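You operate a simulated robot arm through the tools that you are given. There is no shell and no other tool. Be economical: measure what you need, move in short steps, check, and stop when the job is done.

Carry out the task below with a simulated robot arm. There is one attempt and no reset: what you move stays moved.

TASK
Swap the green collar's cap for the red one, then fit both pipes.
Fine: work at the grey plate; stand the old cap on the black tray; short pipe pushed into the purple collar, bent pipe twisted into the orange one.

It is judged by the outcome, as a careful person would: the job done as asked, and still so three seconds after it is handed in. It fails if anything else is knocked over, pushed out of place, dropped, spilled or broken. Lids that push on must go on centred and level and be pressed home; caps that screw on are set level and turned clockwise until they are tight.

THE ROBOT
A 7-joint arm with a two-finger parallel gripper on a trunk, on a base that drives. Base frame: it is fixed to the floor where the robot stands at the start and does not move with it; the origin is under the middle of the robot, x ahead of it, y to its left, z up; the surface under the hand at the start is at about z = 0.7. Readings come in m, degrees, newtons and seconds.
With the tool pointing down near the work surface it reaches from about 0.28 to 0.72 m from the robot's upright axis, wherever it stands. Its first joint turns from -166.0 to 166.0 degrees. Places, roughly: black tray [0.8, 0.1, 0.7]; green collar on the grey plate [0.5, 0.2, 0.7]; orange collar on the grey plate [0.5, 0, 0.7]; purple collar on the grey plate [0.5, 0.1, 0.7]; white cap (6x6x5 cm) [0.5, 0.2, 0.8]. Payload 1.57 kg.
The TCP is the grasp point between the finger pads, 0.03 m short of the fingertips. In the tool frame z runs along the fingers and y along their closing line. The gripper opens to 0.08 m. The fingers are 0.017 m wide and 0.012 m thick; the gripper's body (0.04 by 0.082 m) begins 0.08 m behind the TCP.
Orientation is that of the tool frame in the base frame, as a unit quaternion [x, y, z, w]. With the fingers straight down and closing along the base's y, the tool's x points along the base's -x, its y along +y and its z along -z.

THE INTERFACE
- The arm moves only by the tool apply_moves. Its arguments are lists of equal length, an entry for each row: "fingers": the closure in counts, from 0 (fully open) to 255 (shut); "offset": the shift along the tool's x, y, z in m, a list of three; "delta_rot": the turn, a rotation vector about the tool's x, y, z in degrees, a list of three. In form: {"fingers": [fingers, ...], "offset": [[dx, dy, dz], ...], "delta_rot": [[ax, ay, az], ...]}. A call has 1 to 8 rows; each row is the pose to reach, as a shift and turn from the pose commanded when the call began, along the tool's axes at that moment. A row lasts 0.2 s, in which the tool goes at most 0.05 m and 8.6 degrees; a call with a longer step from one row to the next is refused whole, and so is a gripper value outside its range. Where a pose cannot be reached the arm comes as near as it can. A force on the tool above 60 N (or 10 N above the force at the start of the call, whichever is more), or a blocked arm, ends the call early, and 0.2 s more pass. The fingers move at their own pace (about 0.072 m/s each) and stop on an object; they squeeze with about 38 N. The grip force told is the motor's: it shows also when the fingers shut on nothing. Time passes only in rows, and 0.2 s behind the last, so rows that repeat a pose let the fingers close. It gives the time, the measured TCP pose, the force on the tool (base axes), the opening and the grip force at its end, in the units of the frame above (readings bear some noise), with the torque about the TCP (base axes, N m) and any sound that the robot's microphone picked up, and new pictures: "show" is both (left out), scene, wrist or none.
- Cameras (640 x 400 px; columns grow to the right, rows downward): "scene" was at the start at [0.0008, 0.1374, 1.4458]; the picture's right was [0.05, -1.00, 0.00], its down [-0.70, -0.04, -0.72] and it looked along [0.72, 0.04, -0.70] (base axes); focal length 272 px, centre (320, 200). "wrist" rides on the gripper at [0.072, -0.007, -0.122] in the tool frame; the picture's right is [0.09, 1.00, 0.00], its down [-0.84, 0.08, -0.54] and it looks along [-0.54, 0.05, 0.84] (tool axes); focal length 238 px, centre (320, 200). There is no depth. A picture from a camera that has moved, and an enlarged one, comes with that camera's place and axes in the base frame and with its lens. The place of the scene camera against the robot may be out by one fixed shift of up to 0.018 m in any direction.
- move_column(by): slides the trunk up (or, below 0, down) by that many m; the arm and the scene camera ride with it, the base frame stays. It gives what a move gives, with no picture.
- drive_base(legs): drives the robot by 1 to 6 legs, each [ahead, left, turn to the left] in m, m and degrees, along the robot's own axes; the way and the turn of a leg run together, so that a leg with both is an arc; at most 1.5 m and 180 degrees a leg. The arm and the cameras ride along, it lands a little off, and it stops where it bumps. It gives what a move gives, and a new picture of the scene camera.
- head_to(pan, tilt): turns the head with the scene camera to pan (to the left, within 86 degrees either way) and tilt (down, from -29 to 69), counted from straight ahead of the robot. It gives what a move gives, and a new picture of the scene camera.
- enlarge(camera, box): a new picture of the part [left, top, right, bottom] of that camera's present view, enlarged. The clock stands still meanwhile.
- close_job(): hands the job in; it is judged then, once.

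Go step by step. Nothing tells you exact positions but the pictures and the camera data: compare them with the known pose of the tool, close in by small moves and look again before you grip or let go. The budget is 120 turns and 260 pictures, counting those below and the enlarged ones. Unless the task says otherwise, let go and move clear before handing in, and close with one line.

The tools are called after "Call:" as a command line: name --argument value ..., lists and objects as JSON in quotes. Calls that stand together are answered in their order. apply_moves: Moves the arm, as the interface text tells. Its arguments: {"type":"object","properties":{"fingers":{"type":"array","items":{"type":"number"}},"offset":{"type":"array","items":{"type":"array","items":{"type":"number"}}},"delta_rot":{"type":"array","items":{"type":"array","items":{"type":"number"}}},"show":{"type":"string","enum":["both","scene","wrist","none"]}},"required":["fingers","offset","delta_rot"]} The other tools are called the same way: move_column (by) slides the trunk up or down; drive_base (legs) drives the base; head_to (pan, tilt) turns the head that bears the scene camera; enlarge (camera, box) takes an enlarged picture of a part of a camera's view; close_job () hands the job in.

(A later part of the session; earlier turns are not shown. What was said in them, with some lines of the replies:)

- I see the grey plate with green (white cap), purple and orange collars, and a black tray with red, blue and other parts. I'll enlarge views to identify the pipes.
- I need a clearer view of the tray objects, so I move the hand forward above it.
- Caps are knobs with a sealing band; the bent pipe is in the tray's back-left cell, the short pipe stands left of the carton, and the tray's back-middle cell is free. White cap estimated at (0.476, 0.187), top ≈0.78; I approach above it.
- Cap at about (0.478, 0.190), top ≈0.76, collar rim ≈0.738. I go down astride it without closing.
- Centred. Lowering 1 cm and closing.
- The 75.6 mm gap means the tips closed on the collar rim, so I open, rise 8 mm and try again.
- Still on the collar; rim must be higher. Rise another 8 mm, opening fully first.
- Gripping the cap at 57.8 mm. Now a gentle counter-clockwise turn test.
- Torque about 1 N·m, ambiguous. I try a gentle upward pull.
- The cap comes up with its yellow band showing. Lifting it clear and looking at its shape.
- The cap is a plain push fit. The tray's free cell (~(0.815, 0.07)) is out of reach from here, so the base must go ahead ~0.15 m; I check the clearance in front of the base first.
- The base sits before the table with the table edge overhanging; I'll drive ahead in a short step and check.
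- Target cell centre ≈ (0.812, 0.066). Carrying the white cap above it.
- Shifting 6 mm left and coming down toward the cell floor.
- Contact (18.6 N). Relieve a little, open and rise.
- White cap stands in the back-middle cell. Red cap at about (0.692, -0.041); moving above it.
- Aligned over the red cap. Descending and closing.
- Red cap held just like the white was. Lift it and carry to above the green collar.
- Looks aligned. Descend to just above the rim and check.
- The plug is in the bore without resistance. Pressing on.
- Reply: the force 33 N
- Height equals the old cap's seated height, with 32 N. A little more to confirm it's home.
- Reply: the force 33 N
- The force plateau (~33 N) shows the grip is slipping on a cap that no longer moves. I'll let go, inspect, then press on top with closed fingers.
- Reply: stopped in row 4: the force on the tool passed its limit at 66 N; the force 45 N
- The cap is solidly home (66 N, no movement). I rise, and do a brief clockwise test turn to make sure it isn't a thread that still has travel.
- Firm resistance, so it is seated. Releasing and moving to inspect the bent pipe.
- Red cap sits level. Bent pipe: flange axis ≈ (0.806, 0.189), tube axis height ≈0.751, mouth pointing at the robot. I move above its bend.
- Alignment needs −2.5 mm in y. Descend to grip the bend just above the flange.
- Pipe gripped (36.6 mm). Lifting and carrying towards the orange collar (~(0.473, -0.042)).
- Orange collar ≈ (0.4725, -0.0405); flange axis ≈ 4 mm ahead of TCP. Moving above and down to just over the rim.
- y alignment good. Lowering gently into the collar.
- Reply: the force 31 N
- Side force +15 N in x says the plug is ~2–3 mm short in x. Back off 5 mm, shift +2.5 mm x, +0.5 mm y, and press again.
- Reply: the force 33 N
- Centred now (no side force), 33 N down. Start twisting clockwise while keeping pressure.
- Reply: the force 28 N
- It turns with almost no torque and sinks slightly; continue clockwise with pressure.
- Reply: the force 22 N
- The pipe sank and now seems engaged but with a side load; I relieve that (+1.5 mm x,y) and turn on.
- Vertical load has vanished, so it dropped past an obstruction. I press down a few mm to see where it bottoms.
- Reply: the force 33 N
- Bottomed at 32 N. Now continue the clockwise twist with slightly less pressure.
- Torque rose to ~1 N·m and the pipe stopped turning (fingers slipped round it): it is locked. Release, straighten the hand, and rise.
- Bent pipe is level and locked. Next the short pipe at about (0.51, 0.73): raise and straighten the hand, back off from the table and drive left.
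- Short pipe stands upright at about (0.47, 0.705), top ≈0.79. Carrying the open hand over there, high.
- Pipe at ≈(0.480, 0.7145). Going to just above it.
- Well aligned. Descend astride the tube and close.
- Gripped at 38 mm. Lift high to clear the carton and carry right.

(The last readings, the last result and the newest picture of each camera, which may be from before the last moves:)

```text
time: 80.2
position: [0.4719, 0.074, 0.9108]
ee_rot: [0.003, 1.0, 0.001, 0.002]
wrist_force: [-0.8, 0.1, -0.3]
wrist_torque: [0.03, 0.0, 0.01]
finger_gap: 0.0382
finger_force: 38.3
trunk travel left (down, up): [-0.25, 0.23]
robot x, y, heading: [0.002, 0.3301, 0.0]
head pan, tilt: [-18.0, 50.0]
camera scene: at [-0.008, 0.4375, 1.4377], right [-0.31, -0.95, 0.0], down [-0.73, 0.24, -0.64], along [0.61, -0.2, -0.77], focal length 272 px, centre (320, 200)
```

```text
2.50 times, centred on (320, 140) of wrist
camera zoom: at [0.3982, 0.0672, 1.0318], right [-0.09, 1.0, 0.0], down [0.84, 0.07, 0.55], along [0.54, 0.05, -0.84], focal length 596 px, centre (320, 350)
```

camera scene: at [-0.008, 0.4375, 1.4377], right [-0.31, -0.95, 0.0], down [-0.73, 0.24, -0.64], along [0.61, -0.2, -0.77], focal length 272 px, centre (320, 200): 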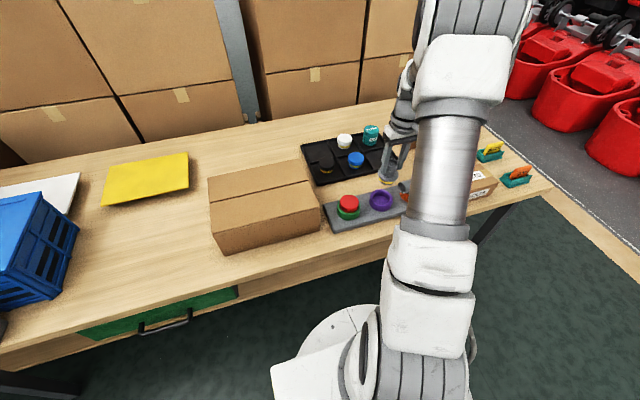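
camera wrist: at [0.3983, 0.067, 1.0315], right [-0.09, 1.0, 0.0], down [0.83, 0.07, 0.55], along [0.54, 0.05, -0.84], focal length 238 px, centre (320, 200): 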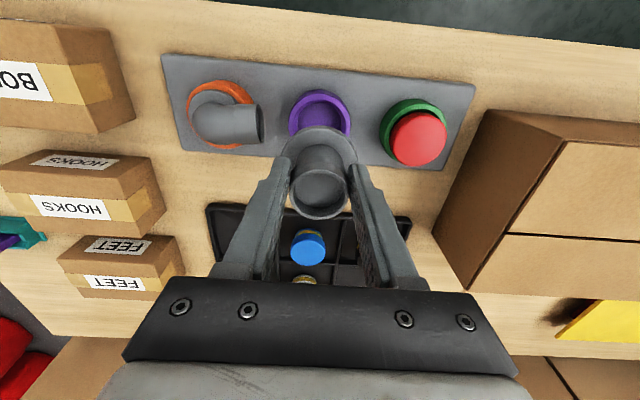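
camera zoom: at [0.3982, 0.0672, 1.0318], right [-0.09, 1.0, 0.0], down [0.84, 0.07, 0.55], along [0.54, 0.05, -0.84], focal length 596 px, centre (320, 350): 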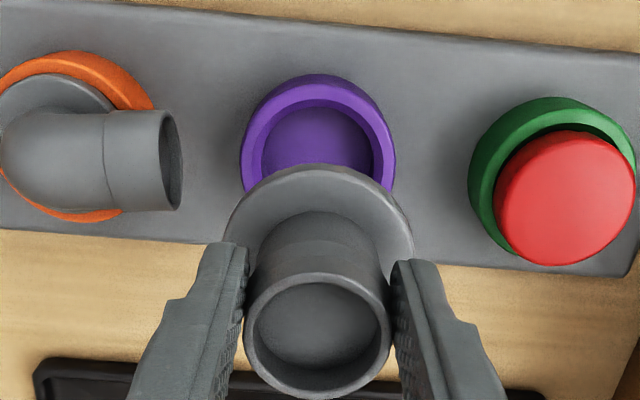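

Purple centre ≈ (0.477, 0.074). Nudging +2 mm in x and descending to just above the rim.

Call:
apply_moves --fingers '[255, 255, 255, 255]' --offset '[[-0.002, 0, 0.03], [-0.002, 0, 0.06], [-0.002, 0, 0.073], [-0.002, 0, 0.073]]' --delta_rot '[[0, 0, 0], [0, 0, 0], [0, 0, 0], [0, 0, 0]]' --show "none"

Call:
enlarge --camera "wrist" --box '[220, 60, 420, 220]'

Call:
enlarge --camera "scene" --box '[340, 160, 420, 230]'

```text
time: 81.2
position: [0.474, 0.0749, 0.8365]
ee_rot: [0.003, 1.0, 0.001, 0.002]
wrist_force: [-0.4, -0.7, -0.4]
wrist_torque: [0.0, 0.0, 0.01]
finger_gap: 0.0383
finger_force: 38.3
trunk travel left (down, up): [-0.25, 0.23]
robot x, y, heading: [-0.0, 0.3242, -0.1]
head pan, tilt: [-18.0, 50.0]
```

```text
2.50 times, centred on (320, 140) of wrist
camera zoom: at [0.4009, 0.067, 0.9573], right [-0.09, 1.0, 0.0], down [0.84, 0.07, 0.55], along [0.54, 0.05, -0.84], focal length 596 px, centre (320, 350)
```

zoom: 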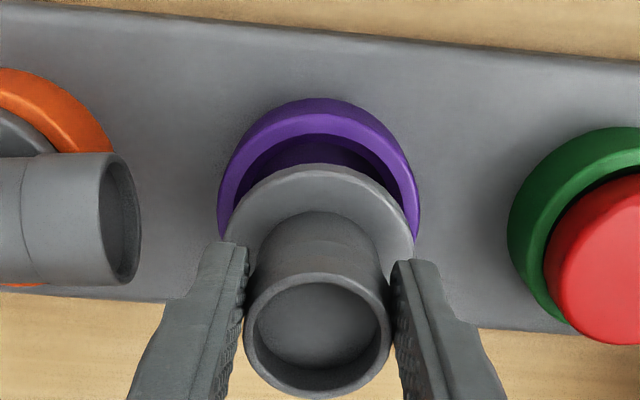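

```text
5.71 times, centred on (380, 195) of scene
camera zoom: at [-0.008, 0.4374, 1.4377], right [-0.31, -0.95, 0.0], down [-0.73, 0.24, -0.64], along [0.61, -0.2, -0.77], focal length 1557 px, centre (-23, 229)
```

zoom: 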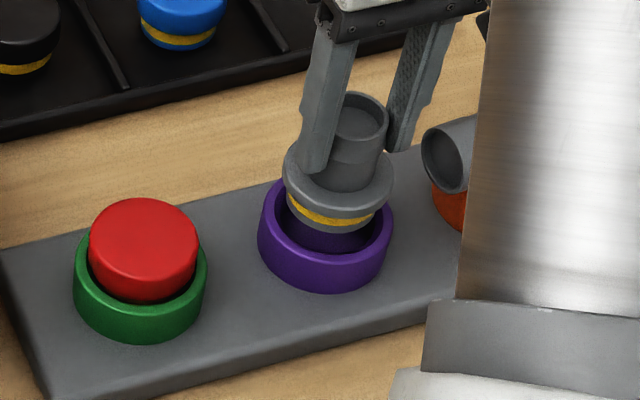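

Aligned in both views. Lowering into the collar.

Call:
apply_moves --fingers '[255, 255, 255, 255, 255]' --offset '[[0, 0, 0.005], [0, 0, 0.01], [0, 0, 0.014], [0, 0, 0.018], [0, 0, 0.018]]' --delta_rot '[[0, 0, 0], [0, 0, 0], [0, 0, 0], [0, 0, 0], [0, 0, 0]]' --show "none"

Call:
enlarge --camera "scene" --box '[340, 160, 420, 230]'

```text
time: 82.4
position: [0.4737, 0.0762, 0.8189]
ee_rot: [0.002, 1.0, 0.0, 0.002]
wrist_force: [0.0, -0.1, 0.1]
wrist_torque: [0.01, -0.01, -0.06]
finger_gap: 0.0383
finger_force: 38.4
trunk travel left (down, up): [-0.25, 0.23]
robot x, y, heading: [-0.0005, 0.329, -0.0]
head pan, tilt: [-18.0, 50.0]
```

```text
5.71 times, centred on (380, 195) of scene
camera zoom: at [-0.008, 0.4374, 1.4377], right [-0.31, -0.95, 0.0], down [-0.73, 0.24, -0.64], along [0.61, -0.2, -0.77], focal length 1557 px, centre (-23, 229)
```

zoom: 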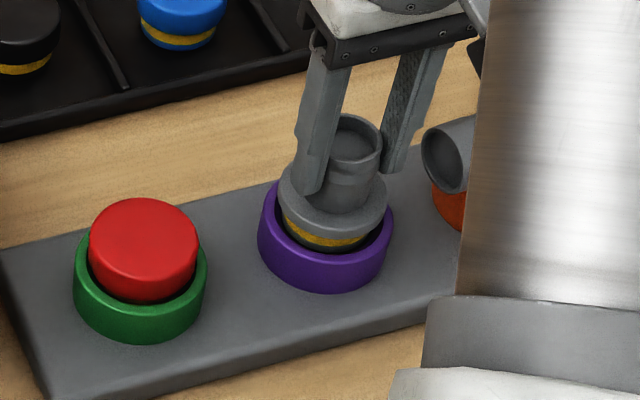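

Call:
apply_moves --fingers '[255, 255, 255, 255, 255]' --offset '[[0, -0.0005, 0.004], [0, -0.0005, 0.007], [0, -0.0005, 0.01], [0, -0.0005, 0.012], [0, -0.0005, 0.012]]' --delta_rot '[[0, 0, 0], [0, 0, 0], [0, 0, 0], [0, 0, 0], [0, 0, 0]]' --show "none"

Call:
enlarge --camera "scene" --box '[340, 160, 420, 230]'

```text
time: 83.6
position: [0.4747, 0.074, 0.8075]
ee_rot: [0.002, 1.0, 0.001, 0.001]
wrist_force: [-0.7, 2.5, 4.3]
wrist_torque: [-0.25, 0.02, -0.09]
finger_gap: 0.0383
finger_force: 38.2
trunk travel left (down, up): [-0.25, 0.23]
robot x, y, heading: [0.0011, 0.3303, 0.0]
head pan, tilt: [-18.0, 50.0]
```

```text
5.71 times, centred on (380, 195) of scene
camera zoom: at [-0.0084, 0.4377, 1.4378], right [-0.31, -0.95, 0.0], down [-0.73, 0.24, -0.64], along [0.61, -0.2, -0.77], focal length 1557 px, centre (-23, 229)
```

zoom: 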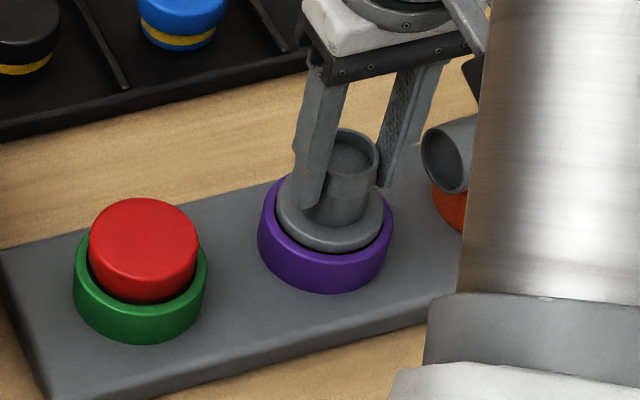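

Call:
apply_moves --fingers '[255, 255, 255, 255, 255, 255]' --offset '[[0, 0.0005, 0.002], [0, 0.0005, 0.004], [0, 0.0005, 0.006], [0, 0.0005, 0.008], [0, 0.0005, 0.01], [0, 0.0005, 0.01]]' --delta_rot '[[0, 0, 0], [0, 0, 0], [0, 0, 0], [0, 0, 0], [0, 0, 0], [0, 0, 0]]' --show "none"

Call:
enlarge --camera "scene" --box '[340, 160, 420, 230]'

```text
time: 85.0
position: [0.4756, 0.0739, 0.7984]
ee_rot: [0.003, 1.0, -0.001, 0.004]
wrist_force: [3.5, -4.3, 29.3]
wrist_torque: [0.27, -0.5, -0.05]
finger_gap: 0.038
finger_force: 38.5
trunk travel left (down, up): [-0.25, 0.23]
robot x, y, heading: [-0.002, 0.3305, -0.2]
head pan, tilt: [-18.0, 50.0]
```

```text
5.71 times, centred on (380, 195) of scene
camera zoom: at [-0.0095, 0.438, 1.4376], right [-0.31, -0.95, 0.0], down [-0.73, 0.24, -0.64], along [0.61, -0.2, -0.77], focal length 1557 px, centre (-23, 229)
```

zoom: 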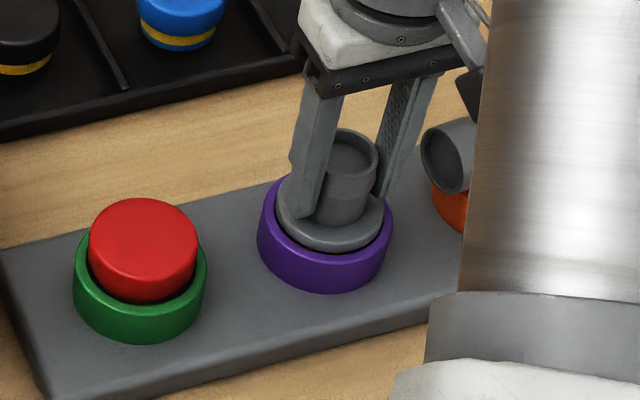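

The fingers slid on the tube — the pipe seems bottomed. I slide on down so the fingertips bear on the flange and press it home directly.

Call:
apply_moves --fingers '[255, 255, 255, 255, 255, 255, 255]' --offset '[[-0.0005, 0, 0.002], [-0.0005, 0, 0.004], [-0.0005, 0, 0.006], [-0.0005, 0, 0.008], [-0.0005, 0, 0.01], [-0.0005, 0, 0.011], [-0.0005, 0, 0.012]]' --delta_rot '[[0, 0, 0], [0, 0, 0], [0, 0, 0], [0, 0, 0], [0, 0, 0], [0, 0, 0], [0, 0, 0]]' --show "none"

Call:
enlarge --camera "scene" --box '[340, 160, 420, 230]'

```text
time: 85.8
position: [0.4757, 0.0734, 0.7981]
ee_rot: [0.003, 1.0, -0.001, 0.006]
wrist_force: [-12.5, 5.9, 30.3]
wrist_torque: [0.68, 0.43, -0.05]
finger_gap: 0.0376
finger_force: 37.7
trunk travel left (down, up): [-0.25, 0.23]
robot x, y, heading: [0.0035, 0.3257, 0.2]
head pan, tilt: [-18.0, 50.0]
stopped in row 4: the force on the tool passed its limit at 62 N (the readings are from after the stop); the commanded pose is now the measured one
```

```text
5.71 times, centred on (380, 195) of scene
camera zoom: at [-0.0111, 0.4389, 1.4372], right [-0.31, -0.95, 0.0], down [-0.73, 0.24, -0.64], along [0.61, -0.2, -0.76], focal length 1557 px, centre (-23, 229)
```

zoom: 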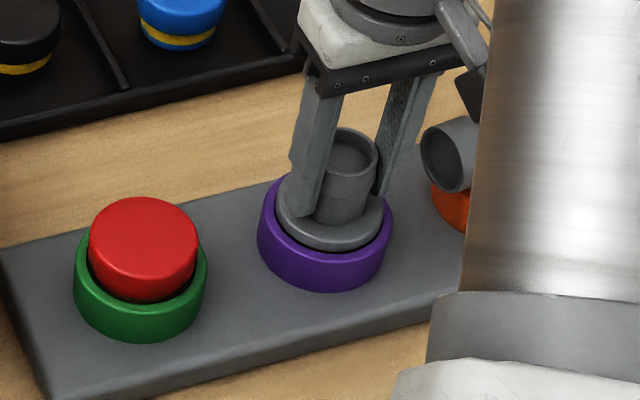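

62 N on the flange without movement: it's home. Release and rise, then inspect everything.

Call:
apply_moves --fingers '[255, 0, 0, 0, 0, 0, 0, 0]' --offset '[[0, 0, -0.003], [0, 0, -0.003], [0, 0, -0.003], [0, 0, -0.004], [0, 0, -0.03], [0, 0, -0.07], [0, 0, -0.11], [0, 0, -0.15]]' --delta_rot '[[0, 0, 0], [0, 0, 0], [0, 0, 0], [0, 0, 0], [0, 0, 0], [0, 0, 0], [0, 0, 0], [0, 0, 0]]' --show "none"

Call:
apply_moves --fingers '[0, 0, 0, 0, 0]' --offset '[[0.02, 0.02, -0.03], [0.03, 0.06, -0.06], [0.04, 0.1, -0.06], [0.05, 0.14, -0.06], [0.05, 0.14, -0.06]]' --delta_rot '[[0, 0, 0], [0, 0, 0], [0, 0, 0], [0, 0, 0], [0, 0, 0]]'

Call:
enlarge --camera "scene" --box '[310, 110, 430, 240]'

Call:
enlarge --camera "wrist" --box '[60, 30, 360, 230]'

```text
time: 87.7
position: [0.4747, 0.0735, 0.9465]
ee_rot: [0.002, 1.0, 0.0, 0.004]
wrist_force: [-0.1, 1.0, 0.4]
wrist_torque: [-0.01, 0.02, -0.02]
finger_gap: 0.0801
finger_force: 0.0
trunk travel left (down, up): [-0.25, 0.23]
robot x, y, heading: [0.0006, 0.3295, -0.1]
head pan, tilt: [-18.0, 50.0]
```

```text
refused: row 2 steps farther than a row can; nothing moved
```

```text
3.08 times, centred on (370, 175) of scene
camera zoom: at [-0.0081, 0.4374, 1.4377], right [-0.31, -0.95, 0.0], down [-0.73, 0.24, -0.64], along [0.61, -0.2, -0.77], focal length 838 px, centre (166, 277)
```

zoom: 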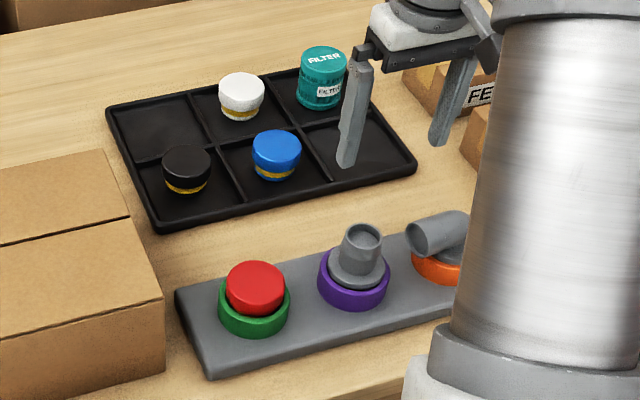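

```text
2.00 times, centred on (210, 130) of wrist
camera zoom: at [0.4006, 0.0667, 1.0678], right [-0.09, 1.0, 0.0], down [0.83, 0.07, 0.55], along [0.55, 0.05, -0.84], focal length 477 px, centre (540, 340)
```

zoom: 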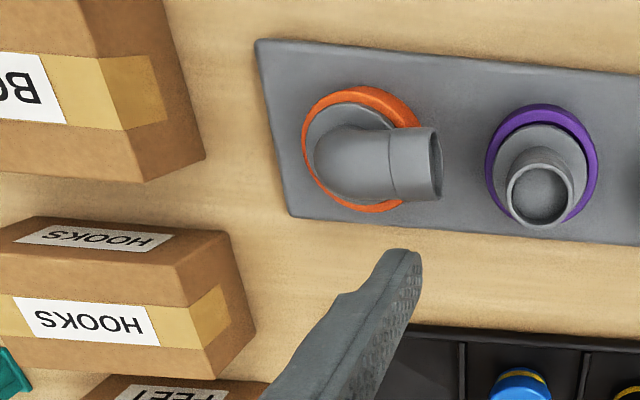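

All three fittings look seated. I move the hand clear and take a last close look.

Call:
apply_moves --fingers '[0, 0, 0, 0, 0]' --offset '[[0.0, 0.02, -0.03], [0.01, 0.05, -0.05], [0.02, 0.09, -0.05], [0.03, 0.13, -0.05], [0.03, 0.13, -0.05]]' --delta_rot '[[0, 0, 0], [0, 0, 0], [0, 0, 0], [0, 0, 0], [0, 0, 0]]' --show "wrist"

Call:
enlarge --camera "scene" --box '[320, 170, 420, 240]'

```text
time: 88.8
position: [0.4452, 0.2046, 0.9952]
ee_rot: [0.003, 1.0, 0.0, 0.005]
wrist_force: [0.1, -0.7, 0.1]
wrist_torque: [0.0, 0.0, 0.0]
finger_gap: 0.0803
finger_force: 0.1
trunk travel left (down, up): [-0.25, 0.23]
robot x, y, heading: [-0.002, 0.3309, 0.3]
head pan, tilt: [-18.0, 50.0]
camera wrist: at [0.371, 0.1976, 1.1158], right [-0.09, 1.0, 0.0], down [0.83, 0.07, 0.55], along [0.55, 0.05, -0.83], focal length 238 px, centre (320, 200)
```

wrist: 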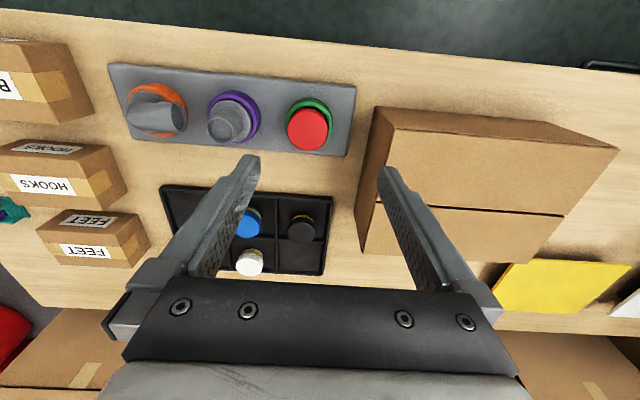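

```text
5.71 times, centred on (370, 205) of scene
camera zoom: at [-0.0082, 0.4376, 1.4377], right [-0.31, -0.95, 0.0], down [-0.73, 0.24, -0.64], along [0.61, -0.2, -0.77], focal length 1557 px, centre (34, 171)
```

zoom: 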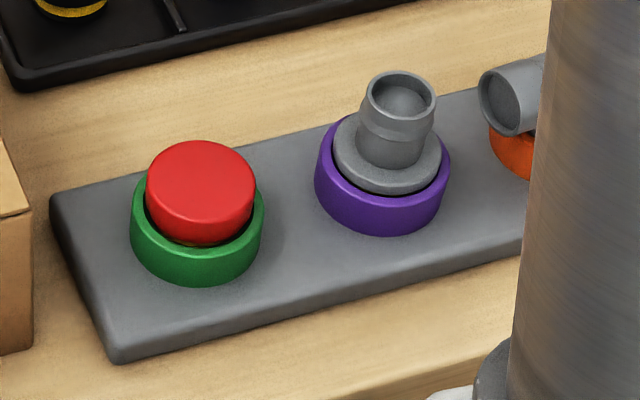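

A hint of yellow shows under the red cap; checking closer.

Call:
enlarge --camera "scene" --box '[335, 185, 375, 225]'

Call:
enlarge --camera "wrist" --box '[190, 80, 350, 170]'

```text
10.00 times, centred on (355, 205) of scene
camera zoom: at [-0.0082, 0.4376, 1.4377], right [-0.31, -0.95, 0.0], down [-0.73, 0.24, -0.64], along [0.61, -0.2, -0.77], focal length 2724 px, centre (-30, 150)
```

zoom: 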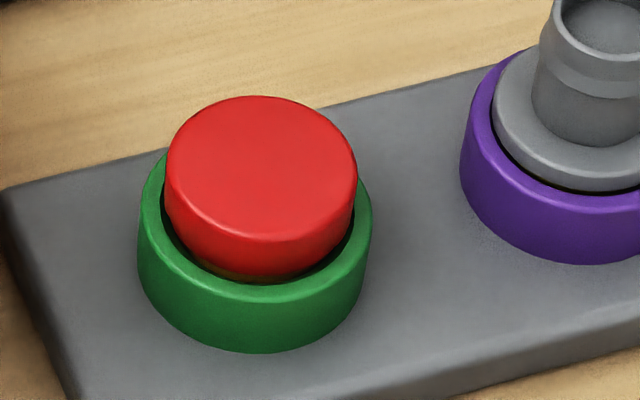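

```text
4.00 times, centred on (270, 125) of wrist
camera zoom: at [0.371, 0.1976, 1.1158], right [-0.09, 1.0, 0.0], down [0.83, 0.07, 0.55], along [0.55, 0.05, -0.83], focal length 953 px, centre (520, 500)
```

zoom: 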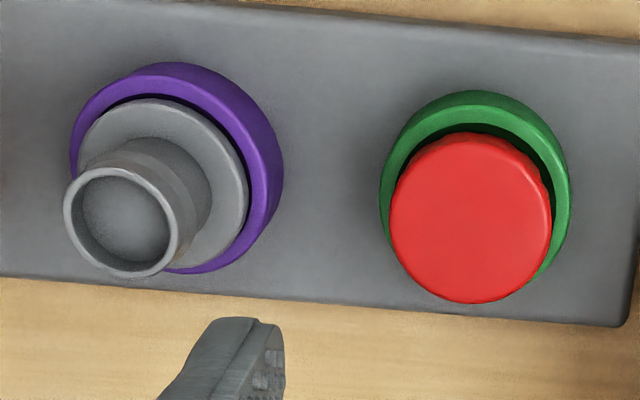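

To be certain I'll press the red cap once more with closed fingers.

Call:
apply_moves --fingers '[255, 255, 255, 255, 255, 255, 255, 255]' --offset '[[-0.015, -0.008, 0.0], [-0.033, -0.0155, 0.0], [-0.033, -0.0155, 0.045], [-0.033, -0.0155, 0.09], [-0.033, -0.0155, 0.13], [-0.033, -0.0155, 0.17], [-0.033, -0.0155, 0.187], [-0.033, -0.0155, 0.187]]' --delta_rot '[[0, 0, 0], [0, 0, 0], [0, 0, 0], [0, 0, 0], [0, 0, 0], [0, 0, 0], [0, 0, 0], [0, 0, 0]]' --show "none"

Call:
apply_moves --fingers '[255, 255, 255, 255, 255, 255]' --offset '[[0, 0, 0.002], [0, 0, 0.005], [0, 0, 0.008], [0, 0, 0.011], [0, 0, 0.014], [0, 0, 0.016]]' --delta_rot '[[0, 0, 0], [0, 0, 0], [0, 0, 0], [0, 0, 0], [0, 0, 0], [0, 0, 0]]' --show "none"

Call:
enlarge --camera "scene" --box '[335, 185, 375, 225]'

```text
time: 90.7
position: [0.4811, 0.1883, 0.8083]
ee_rot: [0.003, 1.0, -0.001, 0.005]
wrist_force: [-0.8, 0.3, -0.2]
wrist_torque: [0.02, 0.0, 0.01]
finger_gap: 0.0
finger_force: 21.3
trunk travel left (down, up): [-0.25, 0.23]
robot x, y, heading: [0.0012, 0.3275, 0.2]
head pan, tilt: [-18.0, 50.0]
```

```text
time: 91.9
position: [0.4805, 0.1882, 0.8021]
ee_rot: [0.001, 1.0, -0.001, 0.008]
wrist_force: [-14.7, 3.9, 36.8]
wrist_torque: [0.19, 0.54, 0.01]
finger_gap: 0.0001
finger_force: 21.5
trunk travel left (down, up): [-0.25, 0.23]
robot x, y, heading: [0.0007, 0.3307, -0.0]
head pan, tilt: [-18.0, 50.0]
stopped in row 6: the force on the tool passed its limit at 66 N (the readings are from after the stop); the commanded pose is now the measured one
```

```text
10.00 times, centred on (355, 205) of scene
camera zoom: at [-0.012, 0.4386, 1.4377], right [-0.31, -0.95, 0.0], down [-0.73, 0.24, -0.65], along [0.61, -0.2, -0.76], focal length 2724 px, centre (-30, 150)
```

zoom: 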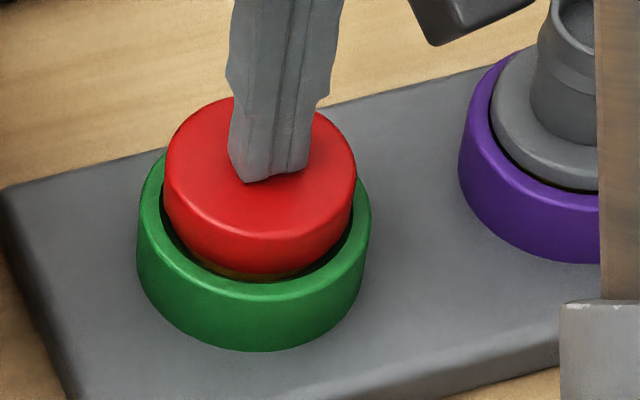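

The cap didn't move under 66 N and sits at the same height the old cap did. Raising the hand clear.

Call:
apply_moves --fingers '[255, 255, 255, 255, 255]' --offset '[[0, 0, -0.03], [0, 0, -0.07], [0, 0, -0.11], [0, 0, -0.15], [0, 0, -0.15]]' --delta_rot '[[0, 0, 0], [0, 0, 0], [0, 0, 0], [0, 0, 0], [0, 0, 0]]' --show "scene"

Call:
enlarge --camera "scene" --box '[300, 120, 430, 240]'

```text
time: 93.1
position: [0.4798, 0.1858, 0.9492]
ee_rot: [0.002, 1.0, -0.002, 0.007]
wrist_force: [0.7, 0.0, -0.5]
wrist_torque: [0.01, 0.01, 0.0]
finger_gap: 0.0002
finger_force: 21.8
trunk travel left (down, up): [-0.25, 0.23]
robot x, y, heading: [-0.0001, 0.3269, -0.0]
head pan, tilt: [-18.0, 50.0]
camera scene: at [-0.0085, 0.4375, 1.4377], right [-0.31, -0.95, 0.0], down [-0.73, 0.24, -0.64], along [0.61, -0.2, -0.77], focal length 272 px, centre (320, 200)
```

scene: 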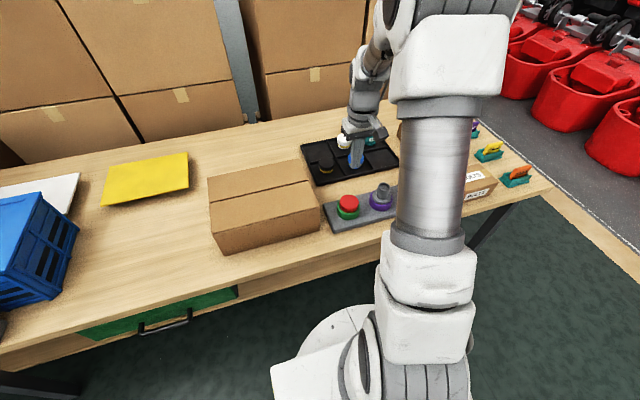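

```text
3.33 times, centred on (365, 180) of scene
camera zoom: at [-0.0085, 0.4375, 1.4377], right [-0.31, -0.95, 0.0], down [-0.73, 0.24, -0.64], along [0.61, -0.2, -0.77], focal length 908 px, centre (170, 267)
```

zoom: 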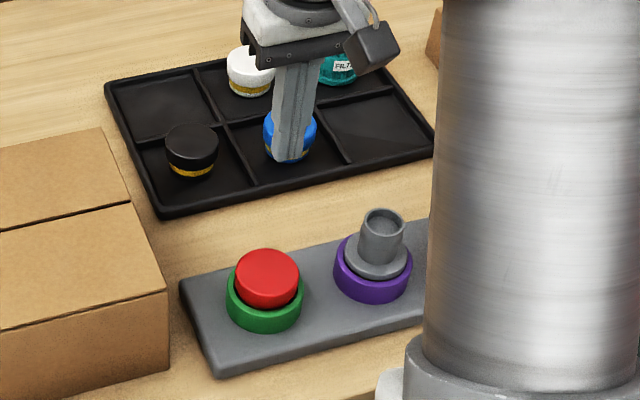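

Everything is in place and the hand is clear; handing in.

Call:
close_job

```text
The job is handed in.
```

The job is finished and handed in. The red cap is pressed home in the green collar and the old white cap stands on the black tray. The short pipe is pushed into the purple collar, and the bent pipe is twisted clockwise until it stopped in the orange one.
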